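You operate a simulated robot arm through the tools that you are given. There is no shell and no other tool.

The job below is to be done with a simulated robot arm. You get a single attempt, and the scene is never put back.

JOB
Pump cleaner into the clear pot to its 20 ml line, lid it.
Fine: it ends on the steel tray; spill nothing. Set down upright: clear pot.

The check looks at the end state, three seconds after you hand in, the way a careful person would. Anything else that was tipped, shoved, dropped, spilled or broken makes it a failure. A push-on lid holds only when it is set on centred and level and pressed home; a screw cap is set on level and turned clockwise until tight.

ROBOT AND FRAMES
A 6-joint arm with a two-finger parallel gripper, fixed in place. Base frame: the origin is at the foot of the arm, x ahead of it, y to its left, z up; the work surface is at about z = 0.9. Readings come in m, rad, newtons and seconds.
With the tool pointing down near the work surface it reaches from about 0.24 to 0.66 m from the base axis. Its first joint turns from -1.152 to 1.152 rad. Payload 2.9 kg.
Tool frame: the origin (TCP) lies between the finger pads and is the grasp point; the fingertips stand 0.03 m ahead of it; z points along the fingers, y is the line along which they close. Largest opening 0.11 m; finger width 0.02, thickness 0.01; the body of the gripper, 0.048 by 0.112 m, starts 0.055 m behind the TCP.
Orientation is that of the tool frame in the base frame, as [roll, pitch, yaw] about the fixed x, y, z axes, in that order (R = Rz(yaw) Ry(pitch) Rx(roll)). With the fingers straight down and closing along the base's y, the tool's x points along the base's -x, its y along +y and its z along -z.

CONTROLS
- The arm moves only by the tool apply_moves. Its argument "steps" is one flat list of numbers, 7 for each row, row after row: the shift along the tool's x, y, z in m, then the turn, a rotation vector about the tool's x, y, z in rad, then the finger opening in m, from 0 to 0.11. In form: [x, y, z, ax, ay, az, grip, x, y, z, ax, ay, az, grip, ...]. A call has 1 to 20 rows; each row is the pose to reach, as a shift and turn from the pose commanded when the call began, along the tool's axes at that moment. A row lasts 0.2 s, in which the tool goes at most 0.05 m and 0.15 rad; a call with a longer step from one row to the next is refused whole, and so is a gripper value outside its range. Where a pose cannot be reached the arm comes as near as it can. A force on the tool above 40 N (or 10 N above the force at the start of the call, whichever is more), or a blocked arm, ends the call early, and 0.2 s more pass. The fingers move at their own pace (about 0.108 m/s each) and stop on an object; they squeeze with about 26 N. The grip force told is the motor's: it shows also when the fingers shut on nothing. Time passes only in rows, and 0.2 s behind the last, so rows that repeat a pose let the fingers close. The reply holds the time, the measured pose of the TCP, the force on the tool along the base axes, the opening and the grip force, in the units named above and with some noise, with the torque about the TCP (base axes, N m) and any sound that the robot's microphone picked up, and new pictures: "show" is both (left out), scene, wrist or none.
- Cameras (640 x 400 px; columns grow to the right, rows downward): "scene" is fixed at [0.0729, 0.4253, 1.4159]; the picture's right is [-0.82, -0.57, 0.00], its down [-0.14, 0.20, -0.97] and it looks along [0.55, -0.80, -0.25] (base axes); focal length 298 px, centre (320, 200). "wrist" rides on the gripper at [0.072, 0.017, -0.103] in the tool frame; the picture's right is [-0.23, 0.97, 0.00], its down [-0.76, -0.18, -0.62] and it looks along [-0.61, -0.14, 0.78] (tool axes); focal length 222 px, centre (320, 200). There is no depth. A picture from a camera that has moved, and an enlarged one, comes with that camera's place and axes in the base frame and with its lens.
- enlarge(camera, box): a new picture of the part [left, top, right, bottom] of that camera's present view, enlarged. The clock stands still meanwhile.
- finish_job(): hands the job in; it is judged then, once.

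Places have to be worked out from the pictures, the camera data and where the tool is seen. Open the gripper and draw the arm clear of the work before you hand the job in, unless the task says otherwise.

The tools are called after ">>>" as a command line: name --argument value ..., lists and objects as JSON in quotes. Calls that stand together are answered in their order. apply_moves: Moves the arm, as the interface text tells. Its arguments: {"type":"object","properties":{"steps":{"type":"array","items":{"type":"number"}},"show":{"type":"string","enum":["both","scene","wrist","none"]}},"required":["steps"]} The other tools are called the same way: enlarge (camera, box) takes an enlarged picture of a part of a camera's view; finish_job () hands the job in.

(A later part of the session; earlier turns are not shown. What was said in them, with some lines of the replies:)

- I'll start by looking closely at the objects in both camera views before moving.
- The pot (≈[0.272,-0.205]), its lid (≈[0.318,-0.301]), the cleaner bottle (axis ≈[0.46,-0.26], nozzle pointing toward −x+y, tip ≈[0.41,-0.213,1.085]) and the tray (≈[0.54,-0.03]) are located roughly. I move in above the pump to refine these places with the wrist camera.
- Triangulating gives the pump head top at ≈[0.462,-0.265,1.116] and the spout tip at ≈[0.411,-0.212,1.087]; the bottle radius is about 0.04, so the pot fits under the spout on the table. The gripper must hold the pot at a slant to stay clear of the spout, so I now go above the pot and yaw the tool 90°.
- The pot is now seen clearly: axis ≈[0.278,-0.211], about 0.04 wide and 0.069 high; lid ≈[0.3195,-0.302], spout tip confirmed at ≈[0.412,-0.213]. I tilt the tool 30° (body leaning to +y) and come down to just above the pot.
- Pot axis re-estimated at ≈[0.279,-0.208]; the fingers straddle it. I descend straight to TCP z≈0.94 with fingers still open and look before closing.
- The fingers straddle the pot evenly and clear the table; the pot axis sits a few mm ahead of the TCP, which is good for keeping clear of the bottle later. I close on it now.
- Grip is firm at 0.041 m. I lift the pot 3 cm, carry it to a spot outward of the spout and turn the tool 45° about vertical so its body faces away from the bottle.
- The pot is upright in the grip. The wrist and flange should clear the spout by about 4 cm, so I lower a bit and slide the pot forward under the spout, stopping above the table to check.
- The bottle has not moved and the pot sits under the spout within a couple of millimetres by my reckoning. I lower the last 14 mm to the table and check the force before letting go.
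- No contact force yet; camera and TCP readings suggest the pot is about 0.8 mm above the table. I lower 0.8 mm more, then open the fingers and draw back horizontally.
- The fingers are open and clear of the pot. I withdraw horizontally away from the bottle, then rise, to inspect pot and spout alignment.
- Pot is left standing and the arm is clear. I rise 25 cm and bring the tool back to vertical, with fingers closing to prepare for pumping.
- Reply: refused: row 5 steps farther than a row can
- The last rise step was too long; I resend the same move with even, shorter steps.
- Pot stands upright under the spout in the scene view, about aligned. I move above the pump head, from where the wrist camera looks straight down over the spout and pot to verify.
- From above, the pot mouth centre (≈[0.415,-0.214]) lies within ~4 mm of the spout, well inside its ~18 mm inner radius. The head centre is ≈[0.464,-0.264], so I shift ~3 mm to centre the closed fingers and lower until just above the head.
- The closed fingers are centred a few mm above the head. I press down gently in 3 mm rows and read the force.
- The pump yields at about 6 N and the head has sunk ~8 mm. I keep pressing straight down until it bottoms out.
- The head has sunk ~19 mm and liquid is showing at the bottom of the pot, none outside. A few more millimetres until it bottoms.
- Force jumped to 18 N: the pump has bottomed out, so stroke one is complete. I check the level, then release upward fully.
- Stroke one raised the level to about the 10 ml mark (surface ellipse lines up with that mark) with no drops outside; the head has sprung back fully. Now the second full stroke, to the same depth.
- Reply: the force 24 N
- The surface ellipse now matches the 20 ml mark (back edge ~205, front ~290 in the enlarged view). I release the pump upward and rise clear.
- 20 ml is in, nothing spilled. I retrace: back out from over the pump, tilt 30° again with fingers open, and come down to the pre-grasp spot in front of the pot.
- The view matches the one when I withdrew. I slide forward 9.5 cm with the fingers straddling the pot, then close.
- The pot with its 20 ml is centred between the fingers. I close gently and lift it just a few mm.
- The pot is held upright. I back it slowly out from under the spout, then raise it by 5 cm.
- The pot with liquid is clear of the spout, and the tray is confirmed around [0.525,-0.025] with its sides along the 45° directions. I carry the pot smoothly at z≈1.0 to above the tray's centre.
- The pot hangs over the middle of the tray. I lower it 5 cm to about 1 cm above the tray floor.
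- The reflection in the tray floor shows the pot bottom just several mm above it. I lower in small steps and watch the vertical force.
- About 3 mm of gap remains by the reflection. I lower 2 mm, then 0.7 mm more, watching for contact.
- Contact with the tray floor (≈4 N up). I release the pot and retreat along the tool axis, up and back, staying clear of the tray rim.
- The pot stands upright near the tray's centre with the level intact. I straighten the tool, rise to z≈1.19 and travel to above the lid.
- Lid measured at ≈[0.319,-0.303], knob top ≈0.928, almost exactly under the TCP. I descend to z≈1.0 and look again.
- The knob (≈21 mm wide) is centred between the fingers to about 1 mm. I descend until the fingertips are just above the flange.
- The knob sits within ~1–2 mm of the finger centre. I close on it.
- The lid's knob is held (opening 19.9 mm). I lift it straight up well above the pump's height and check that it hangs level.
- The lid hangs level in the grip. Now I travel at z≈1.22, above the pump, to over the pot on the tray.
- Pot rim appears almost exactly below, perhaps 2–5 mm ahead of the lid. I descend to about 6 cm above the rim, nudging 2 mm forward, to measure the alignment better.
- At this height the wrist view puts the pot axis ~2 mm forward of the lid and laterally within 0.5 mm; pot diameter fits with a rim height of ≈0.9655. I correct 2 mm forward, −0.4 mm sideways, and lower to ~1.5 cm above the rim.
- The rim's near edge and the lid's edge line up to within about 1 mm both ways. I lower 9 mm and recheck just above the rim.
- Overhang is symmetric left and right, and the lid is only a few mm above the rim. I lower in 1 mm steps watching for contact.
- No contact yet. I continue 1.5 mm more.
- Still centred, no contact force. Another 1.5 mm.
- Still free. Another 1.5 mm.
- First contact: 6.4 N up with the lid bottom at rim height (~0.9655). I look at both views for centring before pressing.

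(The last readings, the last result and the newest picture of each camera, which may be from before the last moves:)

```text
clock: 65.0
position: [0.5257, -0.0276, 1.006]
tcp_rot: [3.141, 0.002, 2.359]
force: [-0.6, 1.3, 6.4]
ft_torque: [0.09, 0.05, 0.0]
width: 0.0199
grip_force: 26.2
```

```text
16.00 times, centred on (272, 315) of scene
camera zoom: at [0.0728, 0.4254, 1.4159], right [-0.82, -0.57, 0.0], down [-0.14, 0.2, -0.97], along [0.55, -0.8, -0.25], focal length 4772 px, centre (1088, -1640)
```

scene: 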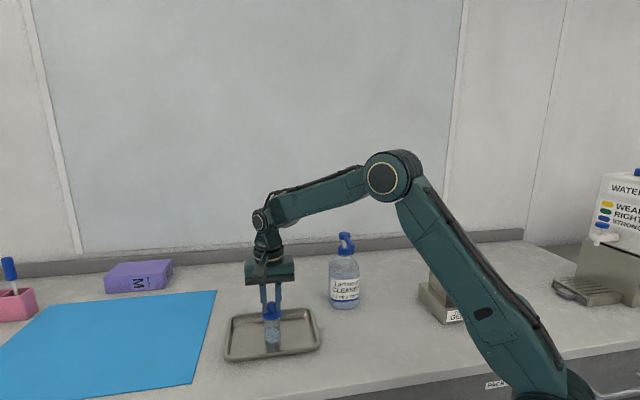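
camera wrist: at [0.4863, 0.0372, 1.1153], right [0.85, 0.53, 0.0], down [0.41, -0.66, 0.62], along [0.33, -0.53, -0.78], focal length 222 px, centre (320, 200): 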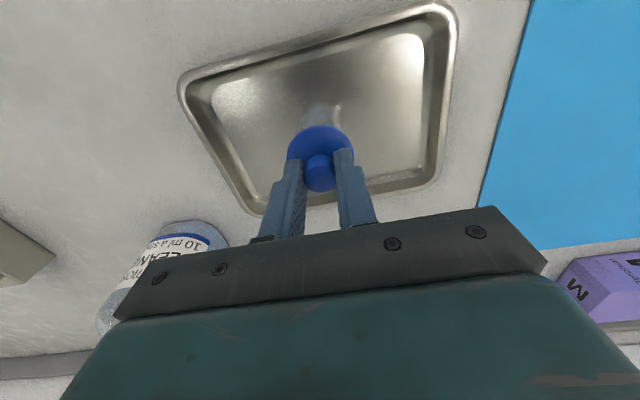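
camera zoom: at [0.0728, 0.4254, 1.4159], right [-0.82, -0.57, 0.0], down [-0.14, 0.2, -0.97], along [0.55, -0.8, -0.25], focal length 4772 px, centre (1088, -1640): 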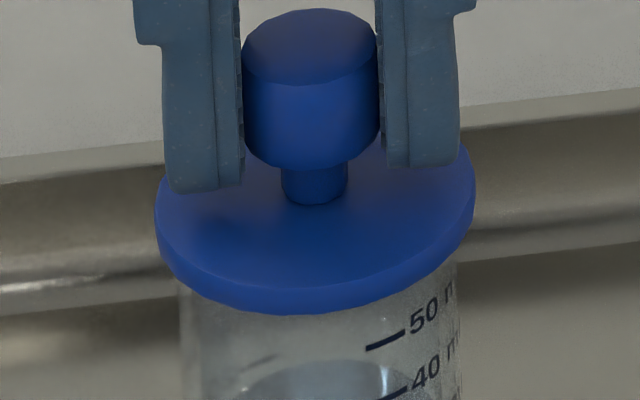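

Lateral alignment looks within 0.3 mm and the lid is level. I press gently a bit more to see how force and torque develop.

>>> apply_moves --steps '[0, 0, 0.0008, 0, 0, 0, 0.005, 0, 0, 0.0015, 0, 0, 0, 0.005, 0, 0, 0.0015, 0, 0, 0, 0.005]' --show "none"

>>> enlarge --camera "scene" --box '[262, 305, 282, 325]'

```text
clock: 65.8
position: [0.5255, -0.028, 1.0058]
tcp_rot: [3.14, 0.005, 2.358]
force: [-3.0, 2.8, 20.4]
ft_torque: [0.2, 0.13, 0.0]
width: 0.02
grip_force: 25.8
```

```text
16.00 times, centred on (272, 315) of scene
camera zoom: at [0.0725, 0.4254, 1.4159], right [-0.82, -0.57, 0.0], down [-0.14, 0.2, -0.97], along [0.55, -0.8, -0.25], focal length 4772 px, centre (1088, -1640)
```

zoom: 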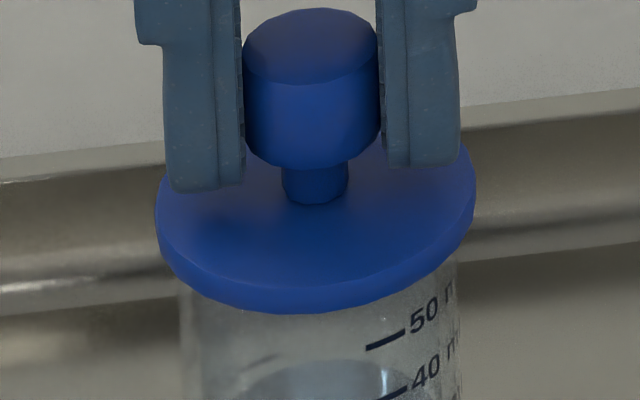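

Force 20 N with the centre of pressure only ~4 mm off-centre: seated evenly, not yet clicked home. I press further.

>>> apply_moves --steps '[0, 0, 0.0008, 0, 0, 0, 0.005, 0, 0, 0.0015, 0, 0, 0, 0.005, 0, 0, 0.0015, 0, 0, 0, 0.005]' --show "none"

>>> enlarge --camera "scene" --box '[262, 305, 282, 325]'

```text
clock: 66.6
position: [0.5253, -0.0277, 1.0042]
tcp_rot: [3.138, 0.006, 2.356]
force: [-0.4, 1.5, 31.9]
ft_torque: [-0.04, -0.08, -0.01]
width: 0.02
grip_force: 26.1
```

```text
16.00 times, centred on (272, 315) of scene
camera zoom: at [0.0724, 0.4254, 1.4159], right [-0.82, -0.57, 0.0], down [-0.14, 0.2, -0.97], along [0.55, -0.8, -0.25], focal length 4772 px, centre (1088, -1640)
```

zoom: 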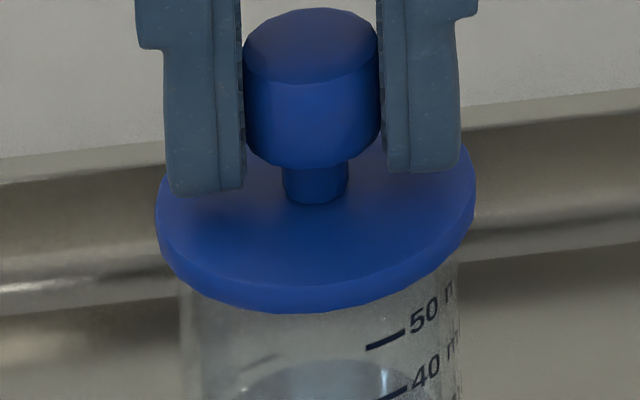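

32 N with no click; the fingers slid slightly down the knob. I press a little more, close to the 40 N limit.

>>> apply_moves --steps '[0, 0, 0.0006, 0, 0, 0, 0.005, 0, 0, 0.0012, 0, 0, 0, 0.005, 0, 0, 0.0018, 0, 0, 0, 0.005]' --show "none"

>>> enlarge --camera "scene" --box '[262, 305, 282, 325]'

```text
clock: 67.4
position: [0.5255, -0.0275, 1.0049]
tcp_rot: [3.138, 0.006, 2.357]
force: [2.1, 0.5, 33.0]
ft_torque: [-0.09, -0.15, 0.03]
width: 0.0199
grip_force: 26.1
```

```text
16.00 times, centred on (272, 315) of scene
camera zoom: at [0.0724, 0.4253, 1.4159], right [-0.82, -0.57, 0.0], down [-0.14, 0.2, -0.97], along [0.55, -0.8, -0.25], focal length 4772 px, centre (1088, -1640)
```

zoom: 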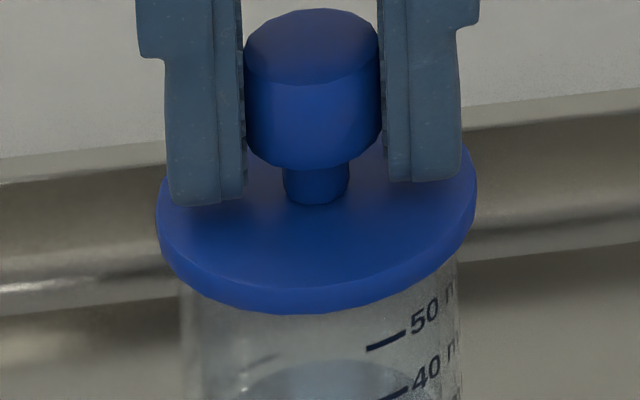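

The fingers slip on the knob at about 33 N, so I'll press on the knob top instead. First I relax the push to zero, then open and rise.

>>> apply_moves --steps '[0, 0, -0.002, 0, 0, 0, 0.005, 0, 0, -0.0038, 0, 0, 0, 0.005, 0, 0, -0.0038, 0, 0, 0, 0.005]' --show "none"

>>> enlarge --camera "scene" --box '[257, 295, 287, 345]'

```text
clock: 68.2
position: [0.5243, -0.0268, 1.0041]
tcp_rot: [-3.141, -0.002, 2.356]
force: [3.0, -1.5, 10.9]
ft_torque: [-0.18, -0.31, 0.01]
width: 0.02
grip_force: 25.8
```

```text
8.00 times, centred on (272, 320) of scene
camera zoom: at [0.0728, 0.4253, 1.4159], right [-0.82, -0.57, 0.0], down [-0.14, 0.2, -0.97], along [0.55, -0.8, -0.25], focal length 2386 px, centre (704, -760)
```

zoom: 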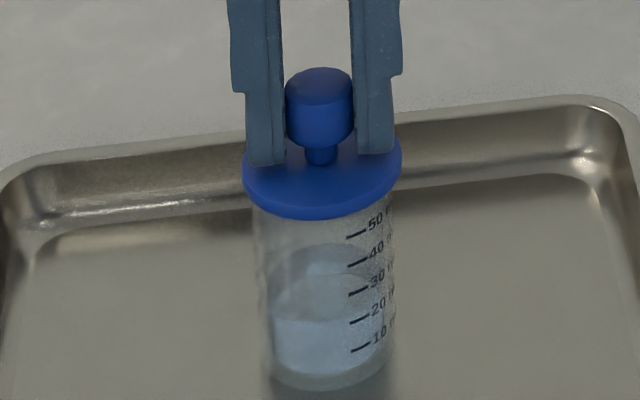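

About 11 N is still pushing down; I relax another 1.3 mm before opening.

>>> apply_moves --steps '[0, 0, -0.0007, 0, 0, 0, 0.005, 0, 0, -0.0013, 0, 0, 0, 0.005, 0, 0, -0.0013, 0, 0, 0, 0.005]' --show "wrist"

>>> enlarge --camera "scene" --box '[257, 295, 287, 345]'

>>> enlarge --camera "wrist" --box '[280, 95, 360, 165]'

```text
clock: 69.0
position: [0.5252, -0.0275, 1.0044]
tcp_rot: [-3.141, -0.001, 2.357]
force: [0.0, -0.6, -0.7]
ft_torque: [0.03, -0.01, -0.01]
width: 0.0202
grip_force: 26.1
camera wrist: at [0.4858, 0.0371, 1.1086], right [0.85, 0.53, 0.0], down [0.41, -0.66, 0.62], along [0.33, -0.53, -0.78], focal length 222 px, centre (320, 200)
```

wrist: 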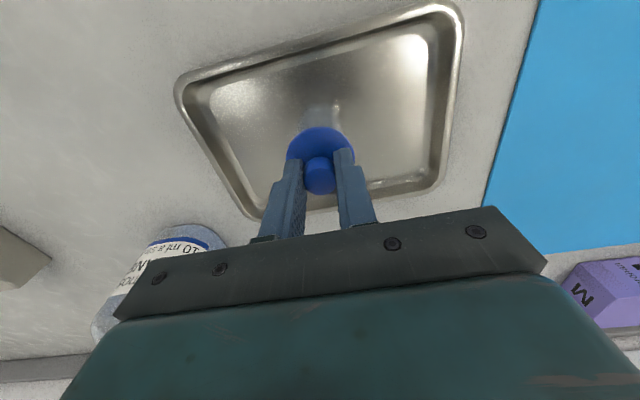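

```text
8.00 times, centred on (272, 320) of scene
camera zoom: at [0.0729, 0.4253, 1.4159], right [-0.82, -0.57, 0.0], down [-0.14, 0.2, -0.97], along [0.55, -0.8, -0.25], focal length 2386 px, centre (704, -760)
```

zoom: 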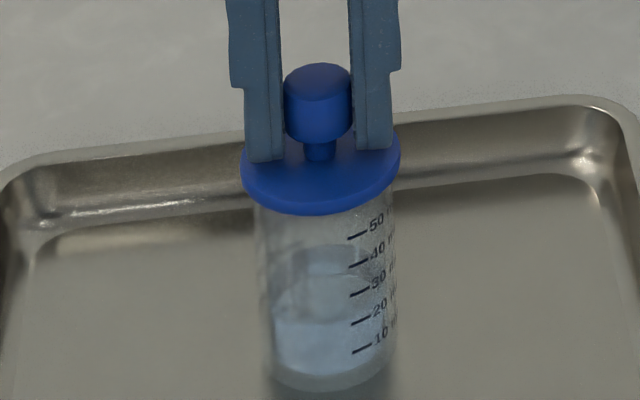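

```text
5.71 times, centred on (320, 130) of wrist
camera zoom: at [0.4858, 0.0371, 1.1086], right [0.85, 0.53, 0.0], down [0.41, -0.66, 0.62], along [0.33, -0.53, -0.78], focal length 1269 px, centre (320, 600)
```

zoom: 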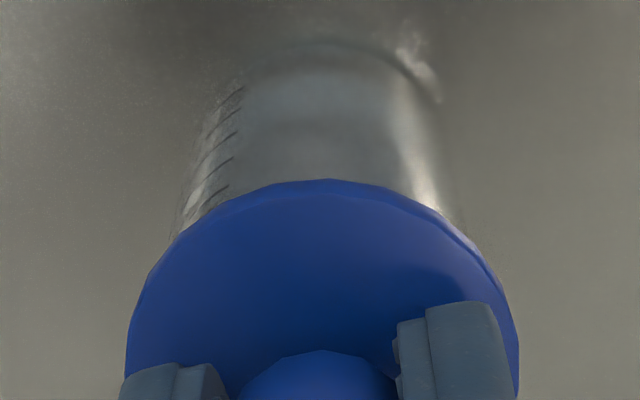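

>>> enlarge --camera "scene" --box '[262, 305, 282, 325]'

>>> enlarge --camera "scene" --box '[262, 322, 282, 347]'

>>> enlarge --camera "wrist" --box '[290, 95, 350, 145]'

```text
16.00 times, centred on (272, 315) of scene
camera zoom: at [0.0729, 0.4253, 1.4159], right [-0.82, -0.57, 0.0], down [-0.14, 0.2, -0.97], along [0.55, -0.8, -0.25], focal length 4772 px, centre (1088, -1640)
```

zoom: 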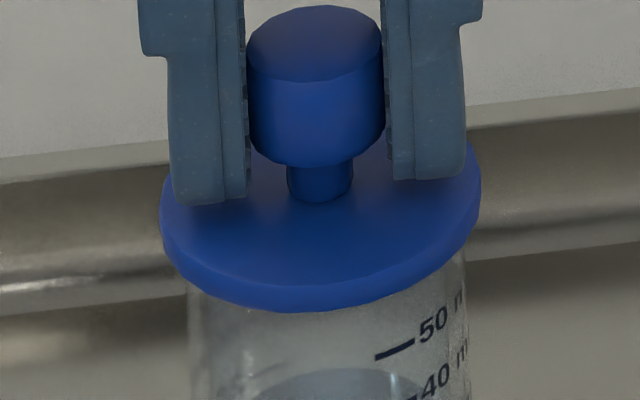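

```text
16.00 times, centred on (272, 334) of scene
camera zoom: at [0.0729, 0.4253, 1.4159], right [-0.82, -0.57, 0.0], down [-0.14, 0.2, -0.97], along [0.55, -0.8, -0.25], focal length 4772 px, centre (1088, -1952)
```

zoom: 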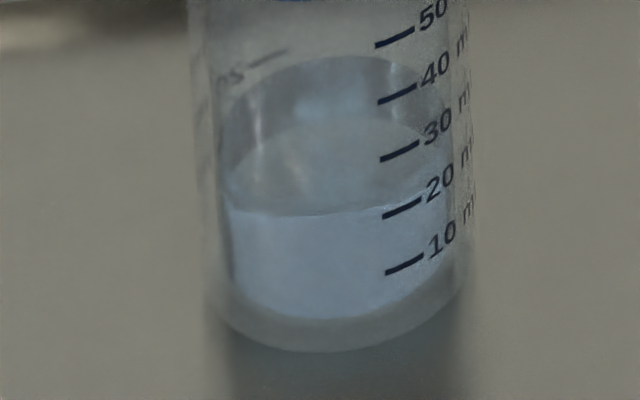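

```text
8.00 times, centred on (320, 120) of wrist
camera zoom: at [0.4858, 0.0371, 1.1086], right [0.85, 0.53, 0.0], down [0.41, -0.66, 0.62], along [0.33, -0.53, -0.78], focal length 1777 px, centre (320, 840)
```

zoom: 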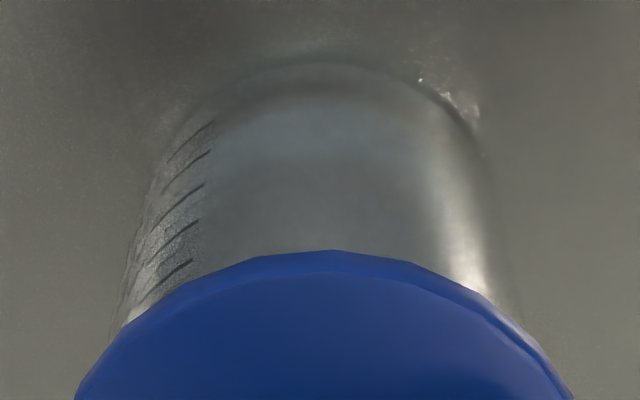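

The liquid line sits exactly at the 20 ml mark. The pot has crept about 1 mm toward the arm relative to the lid, so I lift the lid 2 mm, shift 1 mm back and 0.5 mm sideways, and set it down again before releasing.

>>> apply_moves --steps '[0, 0, -0.002, 0, 0, 0, 0.005, 0.001, -0.0005, -0.002, 0, 0, 0, 0.005, 0.001, -0.0005, -0.0005, 0, 0, 0, 0.005, 0.001, -0.0005, 0.0004, 0, 0, 0, 0.005, 0.001, -0.0005, 0.0004, 0, 0, 0, 0.005]' --show "wrist"

>>> enlarge --camera "scene" --box '[262, 305, 282, 325]'

>>> enlarge --camera "wrist" --box '[290, 95, 350, 145]'

```text
clock: 70.2
position: [0.5238, -0.0263, 1.0048]
tcp_rot: [3.139, 0.0, 2.356]
force: [0.6, -0.4, 0.2]
ft_torque: [-0.03, 0.02, -0.01]
width: 0.02
grip_force: 25.8
camera wrist: at [0.4851, 0.0369, 1.1084], right [0.85, 0.53, 0.0], down [0.41, -0.66, 0.62], along [0.33, -0.53, -0.78], focal length 222 px, centre (320, 200)
```

wrist: 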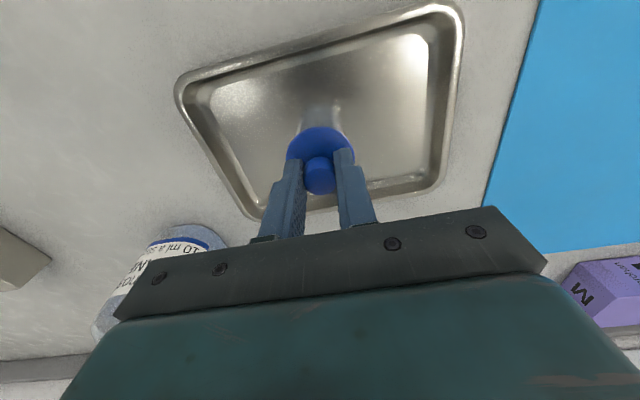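

```text
16.00 times, centred on (272, 315) of scene
camera zoom: at [0.0729, 0.4253, 1.4159], right [-0.82, -0.57, 0.0], down [-0.14, 0.2, -0.97], along [0.55, -0.8, -0.25], focal length 4772 px, centre (1088, -1640)
```

zoom: 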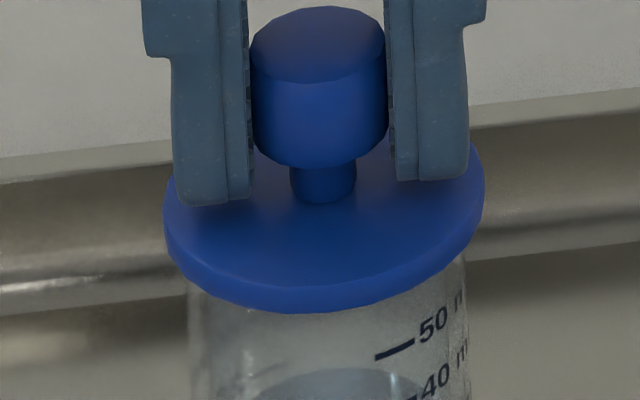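

```text
8.00 times, centred on (320, 120) of wrist
camera zoom: at [0.4851, 0.0369, 1.1084], right [0.85, 0.53, 0.0], down [0.41, -0.66, 0.62], along [0.33, -0.53, -0.78], focal length 1777 px, centre (320, 840)
```

zoom: 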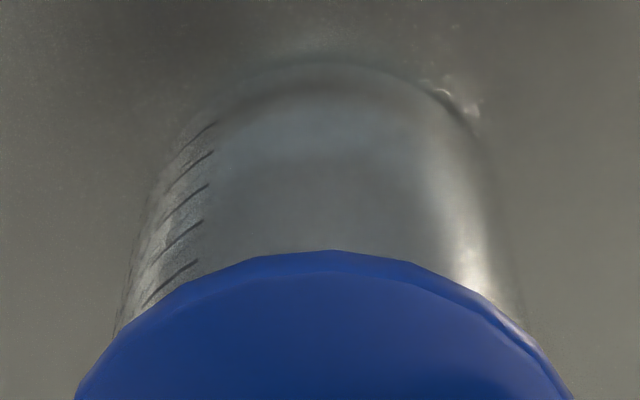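

Centring now looks right (lid edge overhang even). I lower the last fraction of a millimetre, open the fingers and rise clear.

>>> apply_moves --steps '[0, 0, 0.0006, 0, 0, 0, 0.005, 0, 0, 0.0006, 0, 0, 0, 0.005, 0, 0, 0.0006, 0, 0, 0, 0.03, 0, 0, 0.0006, 0, 0, 0, 0.05, 0, 0, 0.0006, 0, 0, 0, 0.05, 0, 0, -0.01, 0, 0, 0, 0.05, 0, 0, -0.03, 0, 0, 0, 0.05, 0, 0, -0.06, 0, 0, 0, 0.05, 0, 0, -0.06, 0, 0, 0, 0.05]'

>>> enlarge --camera "scene" --box '[257, 295, 287, 345]'

>>> enlarge --camera "wrist" --box '[270, 80, 370, 170]'

```text
clock: 72.2
position: [0.5241, -0.0266, 1.0659]
tcp_rot: [-3.14, -0.001, 2.355]
force: [-0.2, -0.3, 0.0]
ft_torque: [0.01, -0.03, 0.02]
width: 0.0499
grip_force: 0.1
camera wrist: at [0.4859, 0.0375, 1.1687], right [0.85, 0.53, 0.0], down [0.41, -0.66, 0.62], along [0.33, -0.53, -0.78], focal length 222 px, centre (320, 200)
```

scene: 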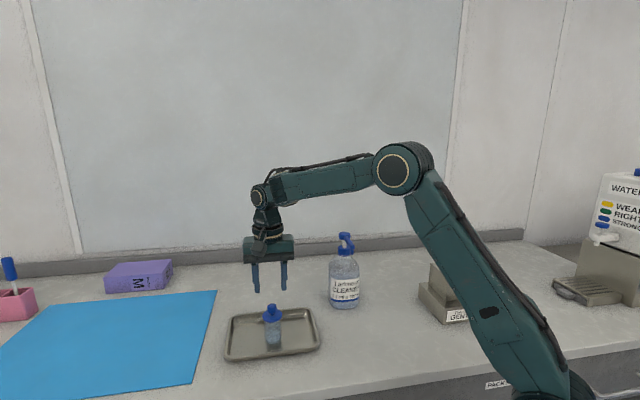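
wrist: 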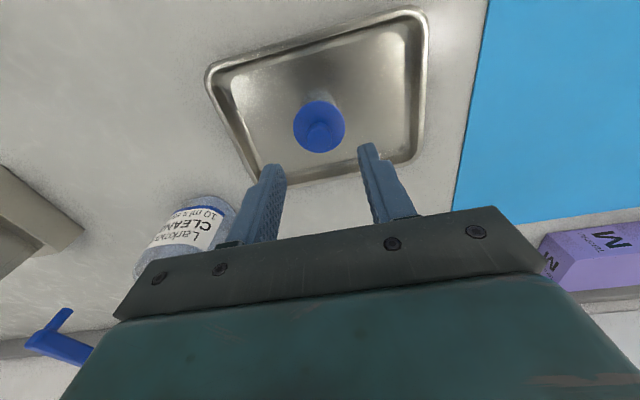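

```text
8.00 times, centred on (272, 320) of scene
camera zoom: at [0.0729, 0.4253, 1.4159], right [-0.82, -0.57, 0.0], down [-0.14, 0.2, -0.97], along [0.55, -0.8, -0.25], focal length 2386 px, centre (704, -760)
```

zoom: 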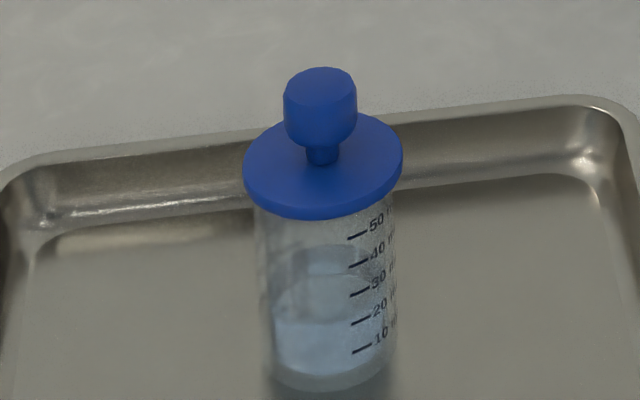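

```text
4.44 times, centred on (320, 125) of wrist
camera zoom: at [0.4859, 0.0375, 1.1687], right [0.85, 0.53, 0.0], down [0.41, -0.66, 0.62], along [0.33, -0.53, -0.78], focal length 987 px, centre (320, 533)
```

zoom: 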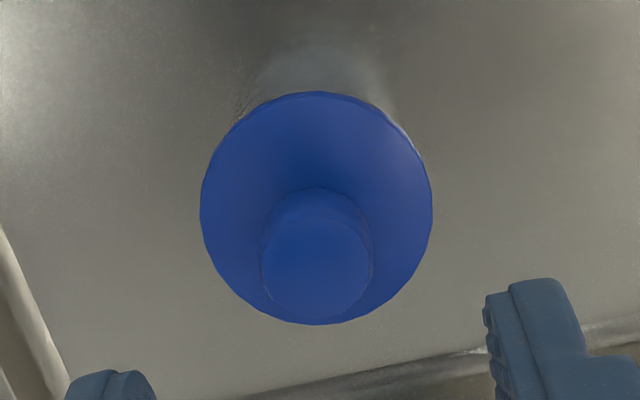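

The lid sits level and centred on the pot. I close the fingers above the knob, shift 1 mm to be right over it and come down to just above its top.

>>> apply_moves --steps '[-0.0007, -0.001, 0, 0, 0, 0, 0.03, -0.0007, -0.001, 0, 0, 0, 0, 0.0, -0.0007, -0.001, 0, 0, 0, 0, 0.0, -0.0007, -0.001, 0.015, 0, 0, 0, 0.0, -0.0007, -0.001, 0.03, 0, 0, 0, 0.0, -0.0007, -0.001, 0.033, 0, 0, 0, 0.0, -0.0007, -0.001, 0.033, 0, 0, 0, 0.0]'

>>> enlarge --camera "scene" --box '[257, 290, 287, 340]'

>>> enlarge --camera "wrist" --box '[270, 100, 370, 190]'

```text
clock: 73.8
position: [0.5242, -0.0276, 1.0331]
tcp_rot: [-3.14, 0.001, 2.356]
force: [0.5, 0.5, -0.3]
ft_torque: [0.02, 0.02, 0.0]
width: 0.0003
grip_force: 25.8
camera wrist: at [0.4848, 0.0358, 1.1356], right [0.85, 0.53, 0.0], down [0.41, -0.66, 0.62], along [0.33, -0.53, -0.78], focal length 222 px, centre (320, 200)
```

scene: 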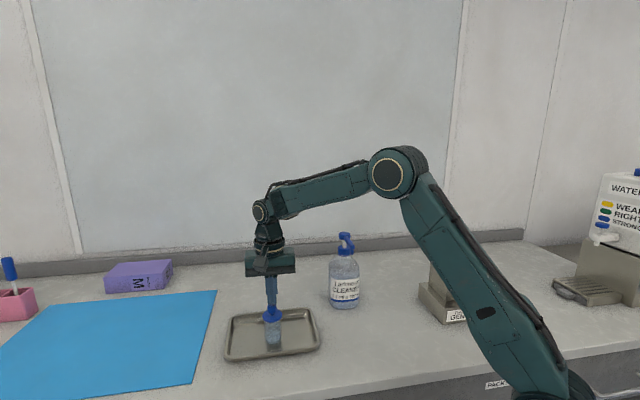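
wrist: 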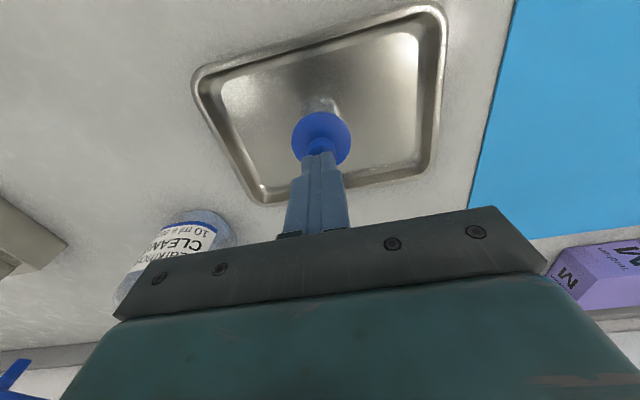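

```text
8.00 times, centred on (272, 315) of scene
camera zoom: at [0.0729, 0.4253, 1.4159], right [-0.82, -0.57, 0.0], down [-0.14, 0.2, -0.97], along [0.55, -0.8, -0.25], focal length 2386 px, centre (704, -720)
```

zoom: 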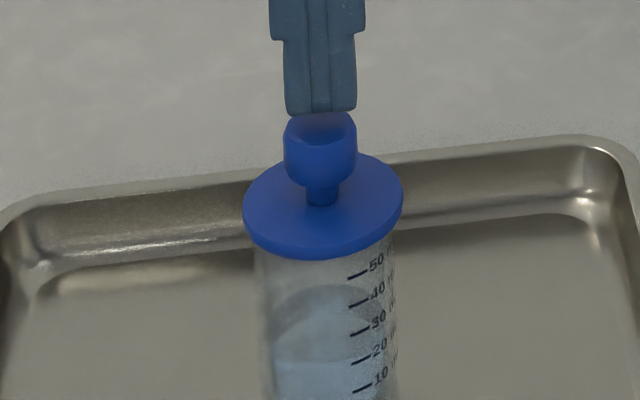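

```text
4.44 times, centred on (320, 145) of wrist
camera zoom: at [0.4848, 0.0358, 1.1356], right [0.85, 0.53, 0.0], down [0.41, -0.66, 0.62], along [0.33, -0.53, -0.78], focal length 987 px, centre (320, 444)
```

zoom: 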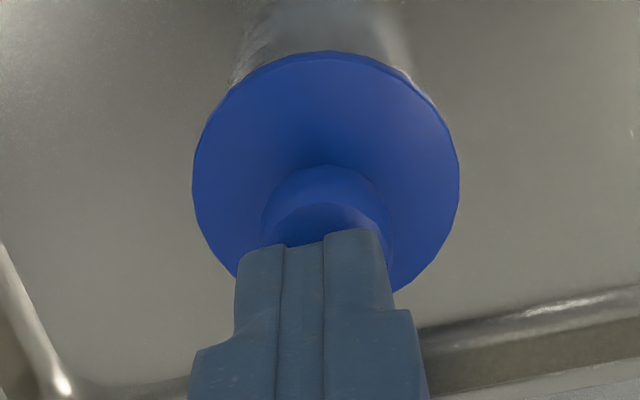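

The fingertips are centred a few mm over the knob. I press straight down on it in small rows, stopping by the force limit.

>>> apply_moves --steps '[0, 0.0005, 0.003, 0, 0, 0, 0.0, 0, 0.0005, 0.005, 0, 0, 0, 0.0, 0, 0.0005, 0.007, 0, 0, 0, 0.0, 0, 0.0005, 0.008, 0, 0, 0, 0.0]' --show "none"

>>> enlarge --camera "scene" --box '[257, 290, 287, 340]'

```text
clock: 74.8
position: [0.5247, -0.0277, 1.0248]
tcp_rot: [3.139, 0.003, 2.359]
force: [-1.0, 1.0, 11.5]
ft_torque: [0.05, 0.05, -0.03]
width: 0.0001
grip_force: 25.4
```

```text
8.00 times, centred on (272, 315) of scene
camera zoom: at [0.0727, 0.4253, 1.4159], right [-0.82, -0.57, 0.0], down [-0.14, 0.2, -0.97], along [0.55, -0.8, -0.25], focal length 2386 px, centre (704, -720)
```

zoom: 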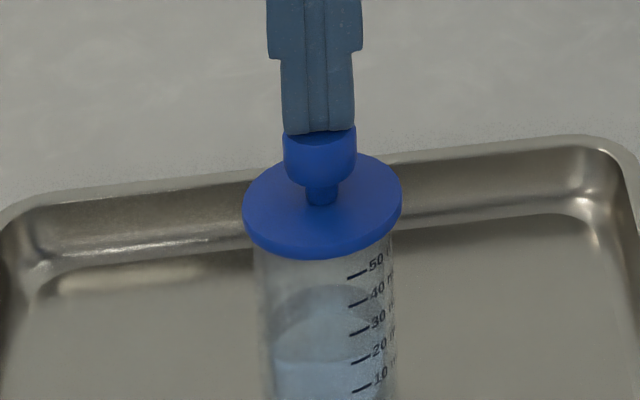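

Contact on the knob with 11.5 N, centred. I press harder in small steps.

>>> apply_moves --steps '[0, 0, 0.001, 0, 0, 0, 0.0, 0, 0, 0.002, 0, 0, 0, 0.0, 0, 0, 0.0025, 0, 0, 0, 0.0]' --show "none"

>>> enlarge --camera "scene" --box '[257, 290, 287, 340]'

```text
clock: 75.6
position: [0.5239, -0.0286, 1.0249]
tcp_rot: [3.136, 0.008, 2.355]
force: [-3.2, 0.7, 36.8]
ft_torque: [0.07, 0.2, 0.03]
width: 0.0
grip_force: 25.7
```

```text
8.00 times, centred on (272, 315) of scene
camera zoom: at [0.0722, 0.4253, 1.4159], right [-0.82, -0.57, 0.0], down [-0.14, 0.2, -0.97], along [0.55, -0.8, -0.25], focal length 2386 px, centre (704, -720)
```

zoom: 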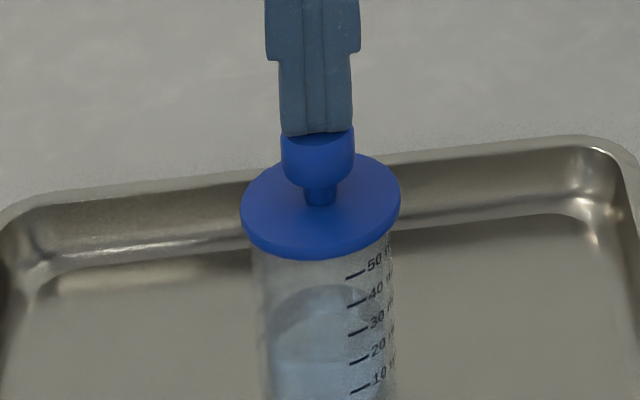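

36.8 N and no visible movement or sound. I inspect the joint between lid and rim closely before deciding.

>>> enlarge --camera "scene" --box '[263, 308, 281, 326]'

>>> enlarge --camera "wrist" --box '[290, 85, 350, 135]'

```text
16.00 times, centred on (272, 317) of scene
camera zoom: at [0.0722, 0.4253, 1.4159], right [-0.82, -0.57, 0.0], down [-0.14, 0.2, -0.97], along [0.55, -0.8, -0.25], focal length 4772 px, centre (1088, -1672)
```

zoom: 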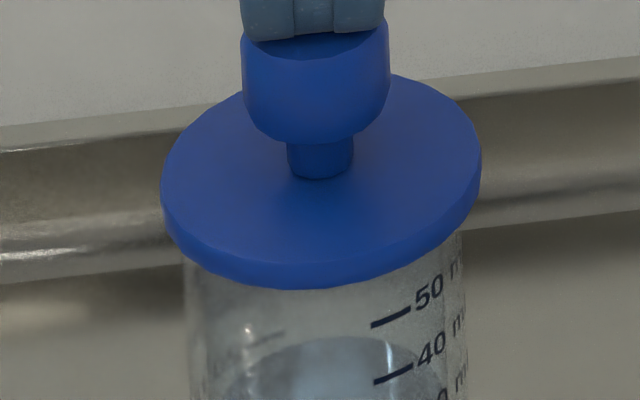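

```text
8.00 times, centred on (320, 110) of wrist
camera zoom: at [0.4855, 0.0359, 1.1282], right [0.85, 0.53, 0.01], down [0.41, -0.66, 0.63], along [0.34, -0.53, -0.78], focal length 1777 px, centre (320, 920)
```

zoom: 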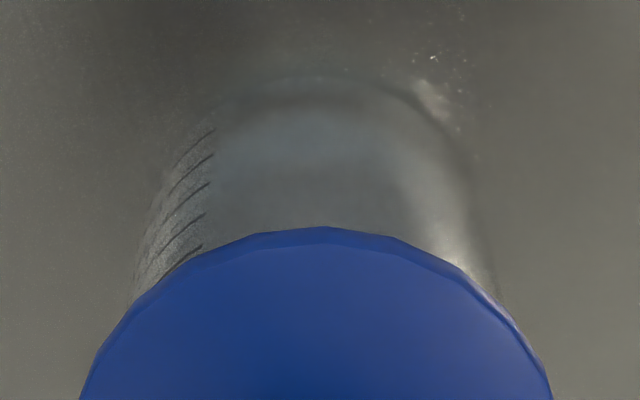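

The lid's lower edge is still at rim height (no drop), so it is resting on the rim, likely a millimetre or so off-centre. I lift off and go around to view the joint from another side with the wrist camera.

>>> apply_moves --steps '[0, 0, -0.002, 0, 0, 0, 0.0, 0, 0, -0.004, 0, 0, 0, 0.0, 0, 0, -0.02, 0, 0, 0, 0.0, 0, 0, -0.06, 0, 0, 0, 0.0, 0, 0, -0.1, 0, 0, 0, 0.0, 0, 0, -0.1, 0, 0, 0.14, 0.0, 0, 0, -0.1, 0, 0, 0.28, 0.0, 0, 0, -0.1, 0, 0, 0.42, 0.0, 0, 0, -0.1, 0, 0, 0.56, 0.0, 0, 0, -0.1, 0, 0, 0.7, 0.0, 0, 0, -0.1, 0, 0, 0.84, 0.0, 0, 0, -0.1, 0, 0, 0.98, 0.0, 0, 0, -0.1, 0, 0, 1.0472, 0.0, 0, 0, -0.1, 0, 0, 1.0472, 0.0]'

>>> enlarge --camera "scene" --box '[263, 303, 283, 323]'

```text
clock: 78.6
position: [0.5252, -0.0273, 1.1219]
tcp_rot: [-3.141, 0.0, 1.307]
force: [0.2, -1.1, 0.5]
ft_torque: [0.0, -0.03, 0.0]
width: 0.0
grip_force: 25.7
heard: snap
camera wrist: at [0.5602, 0.0383, 1.225], right [0.88, -0.47, 0.0], down [-0.37, -0.69, 0.62], along [-0.29, -0.55, -0.78], focal length 222 px, centre (320, 200)
```

scene: 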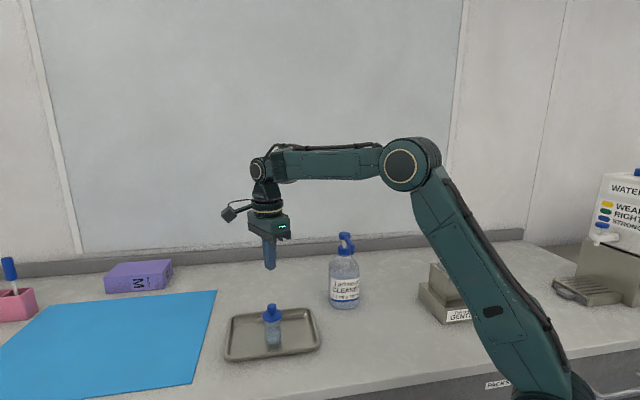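
wrist: 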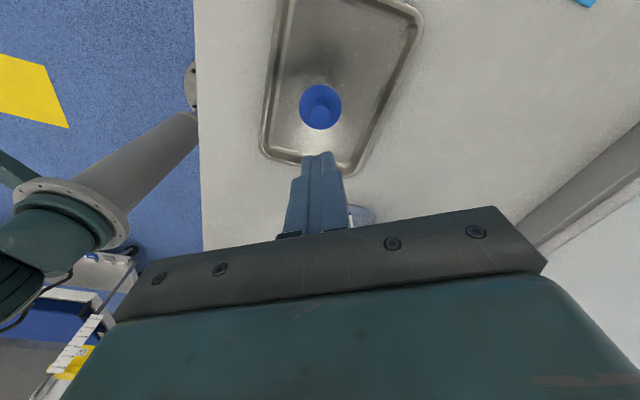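

```text
16.00 times, centred on (273, 313) of scene
camera zoom: at [0.0729, 0.4253, 1.4159], right [-0.82, -0.57, 0.0], down [-0.14, 0.2, -0.97], along [0.55, -0.8, -0.25], focal length 4772 px, centre (1072, -1608)
```

zoom: 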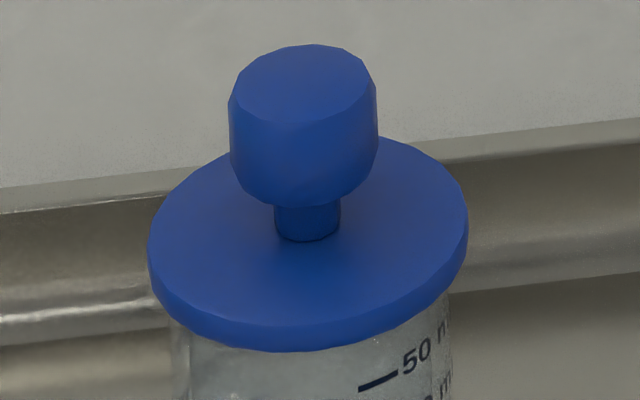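

The microphone heard a "snap" as I was still bearing down at the start of that move: the lid went home. I now tilt the wrist camera to view the lidded pot from this other side to confirm it is level and centred.

>>> apply_moves --steps '[0.02, 0, 0, 0, -0.1309, 0, 0.0, 0.04, 0, 0, 0, -0.2618, 0, 0.0, 0.06, 0, 0, 0, -0.3927, 0, 0.0, 0.08, 0, 0, 0, -0.5236, 0, 0.0, 0.08, 0, 0.02, 0, -0.5236, 0, 0.0, 0.08, 0, 0.04, 0, -0.5236, 0, 0.0, 0.08, 0, 0.04, 0, -0.5236, 0, 0.0]'

>>> enlarge --camera "wrist" --box '[270, 60, 370, 160]'

```text
clock: 80.2
position: [0.5021, 0.0314, 1.0501]
tcp_rot: [3.138, 0.523, 1.307]
force: [-0.3, 0.5, 0.5]
ft_torque: [-0.01, -0.01, 0.03]
width: 0.0
grip_force: 26.1
out of reach, approached as far as the arm can: row 1, 2, 3, 4, 5, 6, 7
camera wrist: at [0.5489, 0.1382, 1.1033], right [0.89, -0.44, 0.12], down [-0.26, -0.29, 0.92], along [-0.37, -0.85, -0.38], focal length 222 px, centre (320, 200)
```

scene: 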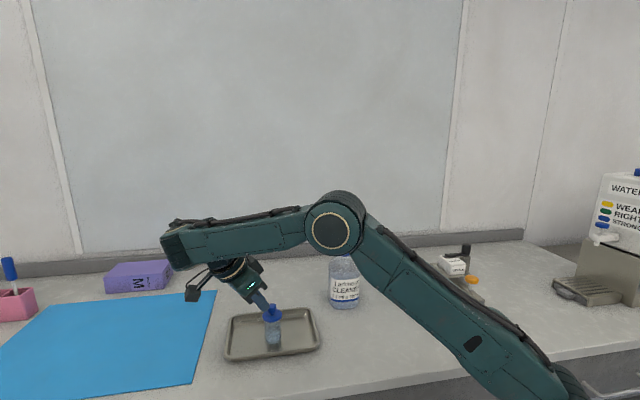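
wrist: 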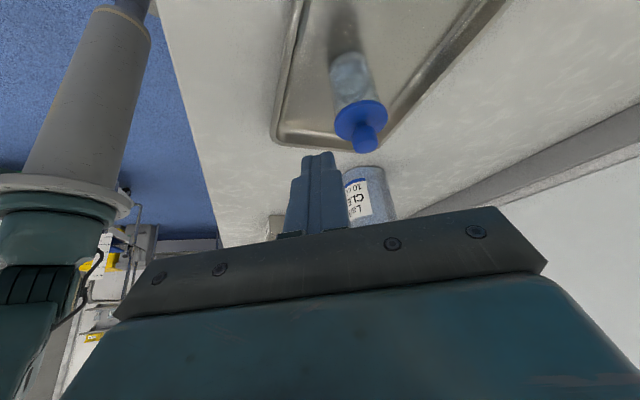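

```text
4.00 times, centred on (320, 110) of wrist
camera zoom: at [0.5489, 0.1382, 1.1033], right [0.89, -0.44, 0.12], down [-0.26, -0.29, 0.92], along [-0.37, -0.85, -0.38], focal length 888 px, centre (320, 560)
```

zoom: 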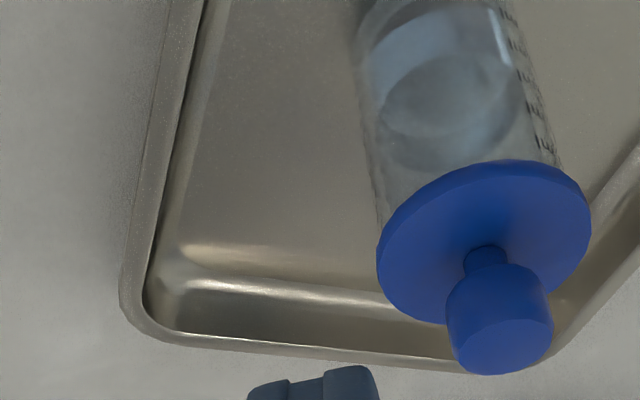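

>>> enlarge --camera "scene" --box '[262, 305, 282, 325]'

>>> enlarge --camera "scene" --box '[258, 300, 288, 350]'

>>> enlarge --camera "wrist" --box '[325, 80, 395, 130]'

```text
16.00 times, centred on (272, 315) of scene
camera zoom: at [0.0729, 0.4253, 1.4159], right [-0.82, -0.57, 0.0], down [-0.14, 0.2, -0.97], along [0.55, -0.8, -0.25], focal length 4772 px, centre (1088, -1640)
```

zoom: 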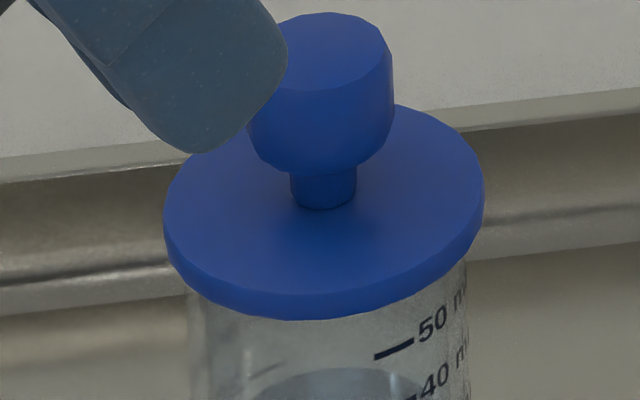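

```text
8.00 times, centred on (273, 325) of scene
camera zoom: at [0.0729, 0.4253, 1.4159], right [-0.82, -0.57, 0.0], down [-0.14, 0.2, -0.97], along [0.55, -0.8, -0.25], focal length 2386 px, centre (696, -800)
```

zoom: 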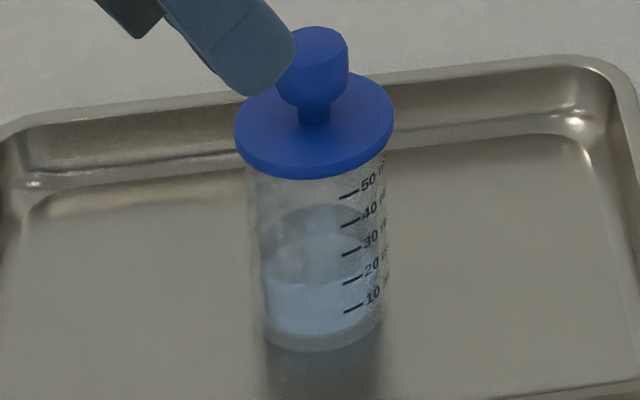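

```text
8.00 times, centred on (360, 105) of wrist
camera zoom: at [0.5489, 0.1382, 1.1033], right [0.89, -0.44, 0.12], down [-0.26, -0.29, 0.92], along [-0.37, -0.85, -0.38], focal length 1777 px, centre (0, 960)
```

zoom: 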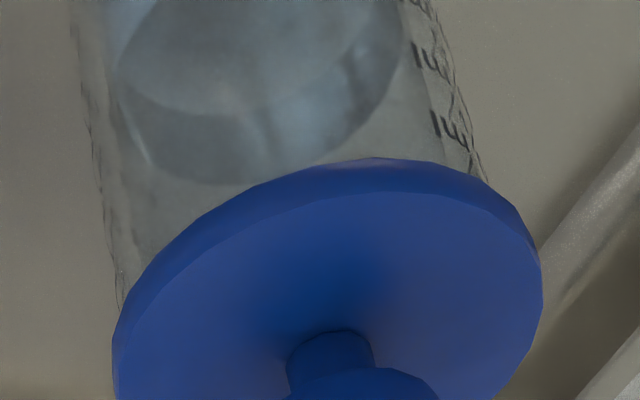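

From this side too the lid is level and centred to within ~0.7 mm, and the "snap" confirms it is home. I raise the arm, straighten the tool and go back above the tray, well clear.

>>> apply_moves --steps '[-0.02, 0, -0.0346, 0, 0, 0, 0.0, -0.04, 0, -0.0693, 0, 0.1309, 0, 0.0, -0.076, 0, -0.0716, 0, 0.2618, 0, 0.0, -0.107, 0, -0.0653, 0, 0.3927, 0, 0.0, -0.1243, 0, -0.0553, 0, 0.5236, 0, 0.0, -0.1243, 0, -0.0553, 0, 0.5236, 0, 0.0]'

>>> enlarge --camera "scene" --box '[210, 230, 410, 370]'

```text
clock: 81.6
position: [0.4794, -0.0569, 1.1633]
tcp_rot: [3.138, 0.018, 1.206]
force: [1.1, 4.5, -0.6]
ft_torque: [-0.32, 0.09, 0.12]
width: 0.0
grip_force: 26.1
out of reach, approached as far as the arm can: row 1, 2, 3, 5
camera wrist: at [0.5208, 0.0063, 1.2644], right [0.83, -0.56, 0.01], down [-0.43, -0.64, 0.64], along [-0.35, -0.53, -0.77], focal length 222 px, centre (320, 200)
```

scene: 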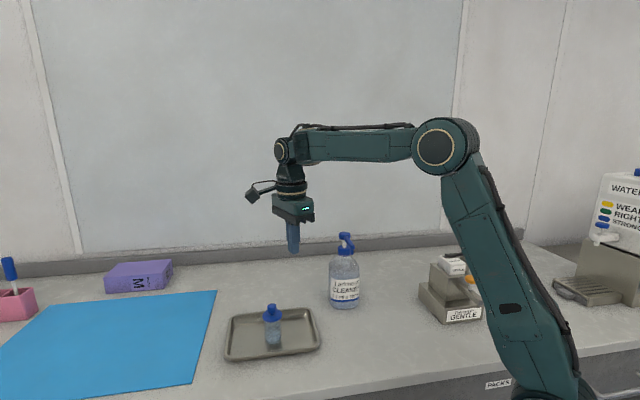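
wrist: 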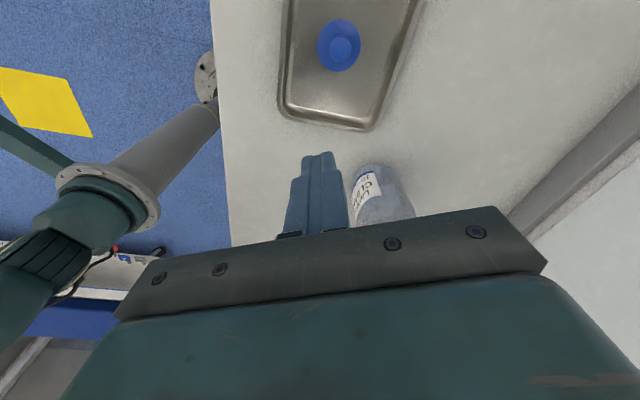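

```text
2.86 times, centred on (310, 300) of scene
camera zoom: at [0.0729, 0.4253, 1.4159], right [-0.82, -0.57, 0.0], down [-0.14, 0.2, -0.97], along [0.55, -0.8, -0.25], focal length 852 px, centre (349, -86)
```

zoom: 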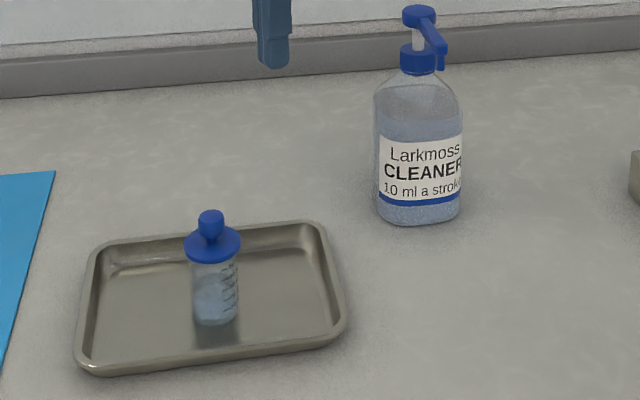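

The pot is lidded, upright on the tray, and everything else stands as it was. The arm was still catching up, so I hold briefly and then rise.

>>> apply_moves --steps '[0, 0, 0, 0, 0, 0, 0.0, 0, 0, 0, 0, 0, 0, 0.0]'

```text
clock: 82.2
position: [0.4811, -0.0474, 1.1618]
tcp_rot: [3.14, 0.0, 1.31]
force: [-0.2, 0.3, 0.9]
ft_torque: [0.02, 0.01, -0.02]
width: 0.0
grip_force: 25.8
camera wrist: at [0.5159, 0.0184, 1.2655], right [0.88, -0.47, 0.0], down [-0.37, -0.69, 0.62], along [-0.29, -0.55, -0.78], focal length 222 px, centre (320, 200)
```

scene: 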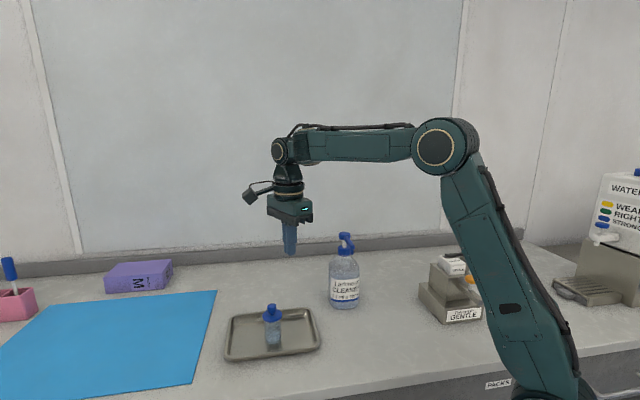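
wrist: 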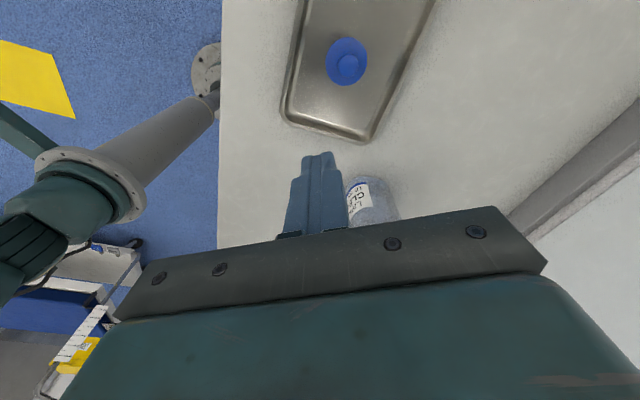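

The arm has settled, clear of everything. I now open the gripper while withdrawing up and back toward the starting area, then do a last visual check.

>>> apply_moves --steps '[0, 0, -0.04, 0, 0, 0, 0.03, 0, 0, -0.08, 0, 0, 0, 0.06, 0, 0, -0.12, 0, 0, 0, 0.08, -0.019, -0.0322, -0.134, 0, 0, 0, 0.08, -0.038, -0.0644, -0.148, 0, 0, 0, 0.08, -0.0569, -0.0966, -0.162, 0, 0, 0, 0.08, -0.0759, -0.1288, -0.176, 0, 0, 0, 0.08, -0.0949, -0.161, -0.19, 0, 0, 0, 0.08, -0.0949, -0.161, -0.19, 0, 0, 0, 0.08]'

>>> enlarge --camera "scene" --box '[210, 280, 330, 370]'

>>> enlarge --camera "scene" --box '[310, 220, 500, 345]'

>>> enlarge --camera "scene" --box '[257, 298, 287, 350]'

```text
clock: 84.2
position: [0.3002, -0.0971, 1.3524]
tcp_rot: [-3.141, 0.002, 1.308]
force: [0.3, 0.6, -0.1]
ft_torque: [0.04, 0.01, -0.01]
width: 0.0799
grip_force: 0.0
camera wrist: at [0.3353, -0.031, 1.4549], right [0.88, -0.47, 0.0], down [-0.37, -0.69, 0.62], along [-0.29, -0.55, -0.78], focal length 222 px, centre (320, 200)
```

scene: 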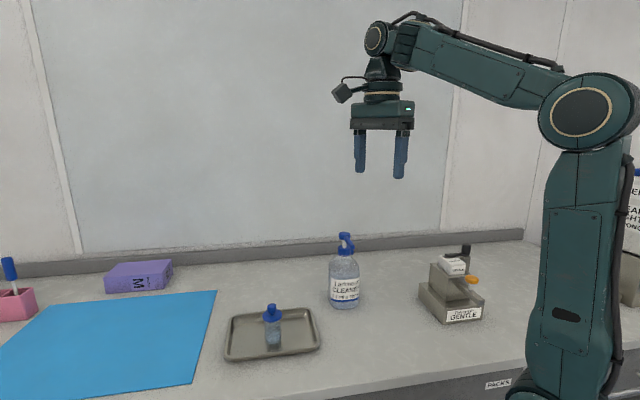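
wrist: 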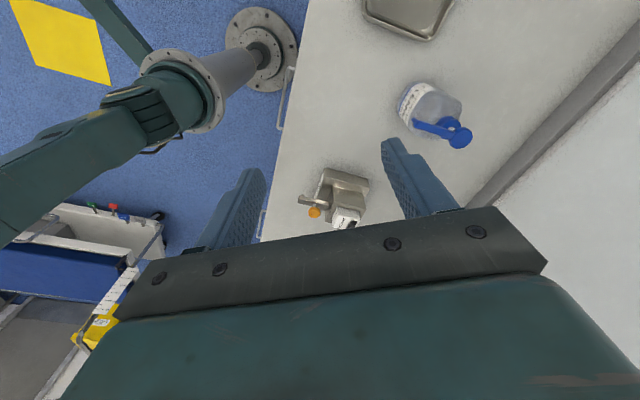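

```text
4.44 times, centred on (270, 325) of scene
camera zoom: at [0.0729, 0.4253, 1.4159], right [-0.82, -0.57, 0.0], down [-0.14, 0.2, -0.97], along [0.55, -0.8, -0.25], focal length 1326 px, centre (542, -356)
```

zoom: 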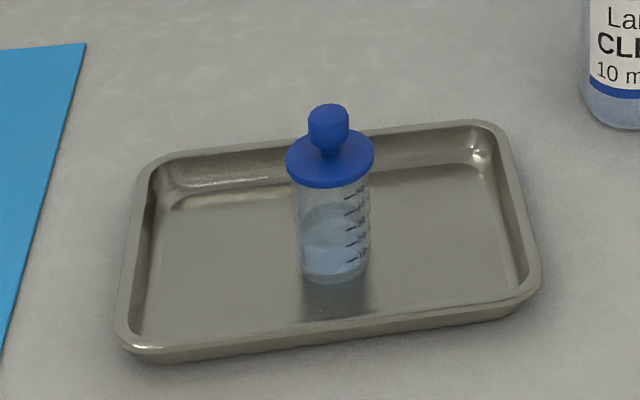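

```text
3.20 times, centred on (405, 282) of scene
camera zoom: at [0.0729, 0.4253, 1.4159], right [-0.82, -0.57, 0.0], down [-0.14, 0.2, -0.97], along [0.55, -0.8, -0.25], focal length 954 px, centre (48, -64)
```

zoom: 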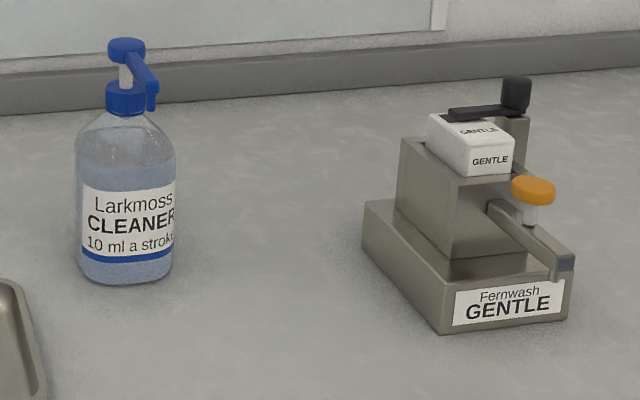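

```text
7.69 times, centred on (272, 324) of scene
camera zoom: at [0.0729, 0.4253, 1.4159], right [-0.82, -0.57, 0.0], down [-0.14, 0.2, -0.97], along [0.55, -0.8, -0.25], focal length 2294 px, centre (689, -754)
```

zoom: 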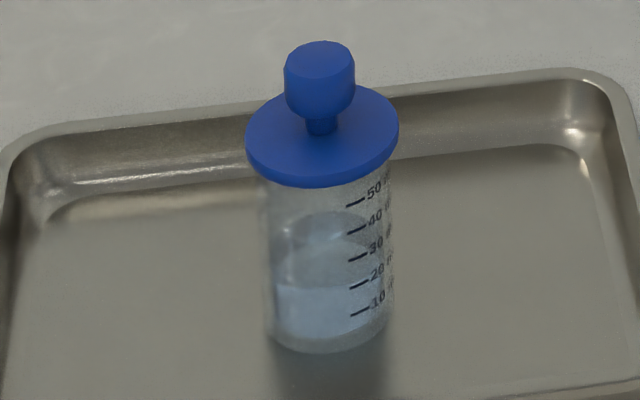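

The pot is upright on the steel tray, filled to the 20 ml line. Its lid is on level and centred and snapped home. I see no spills, and the bottle and dispenser are where they were. The gripper is open and the arm is clear, so I hand the job in.

>>> finish_job

```text
The job is handed in.
```

I pumped two full strokes of Larkmoss cleaner into the clear pot, which brought it to the 20 ml line. The lid is on, and the pot stands upright near the middle of the steel tray.

- **Fill:** The liquid surface lines up with the 20 ml mark in the close-up views. I saw no drips on the table or tray.
- **Lid:** My first press, holding the lid by its knob, did not seat it. I re-centred it and pressed on top of the knob at about 37 N, and the microphone heard a snap. It looks level and centred to within about 1 mm from two sides. I did not tug on it to test the hold.
- **Surroundings:** The cleaner bottle and the Fernwash dispenser look unmoved in the final views. The pot shifted a couple of millimetres on the tray during the first press. The gripper is open and the arm is clear of the work.
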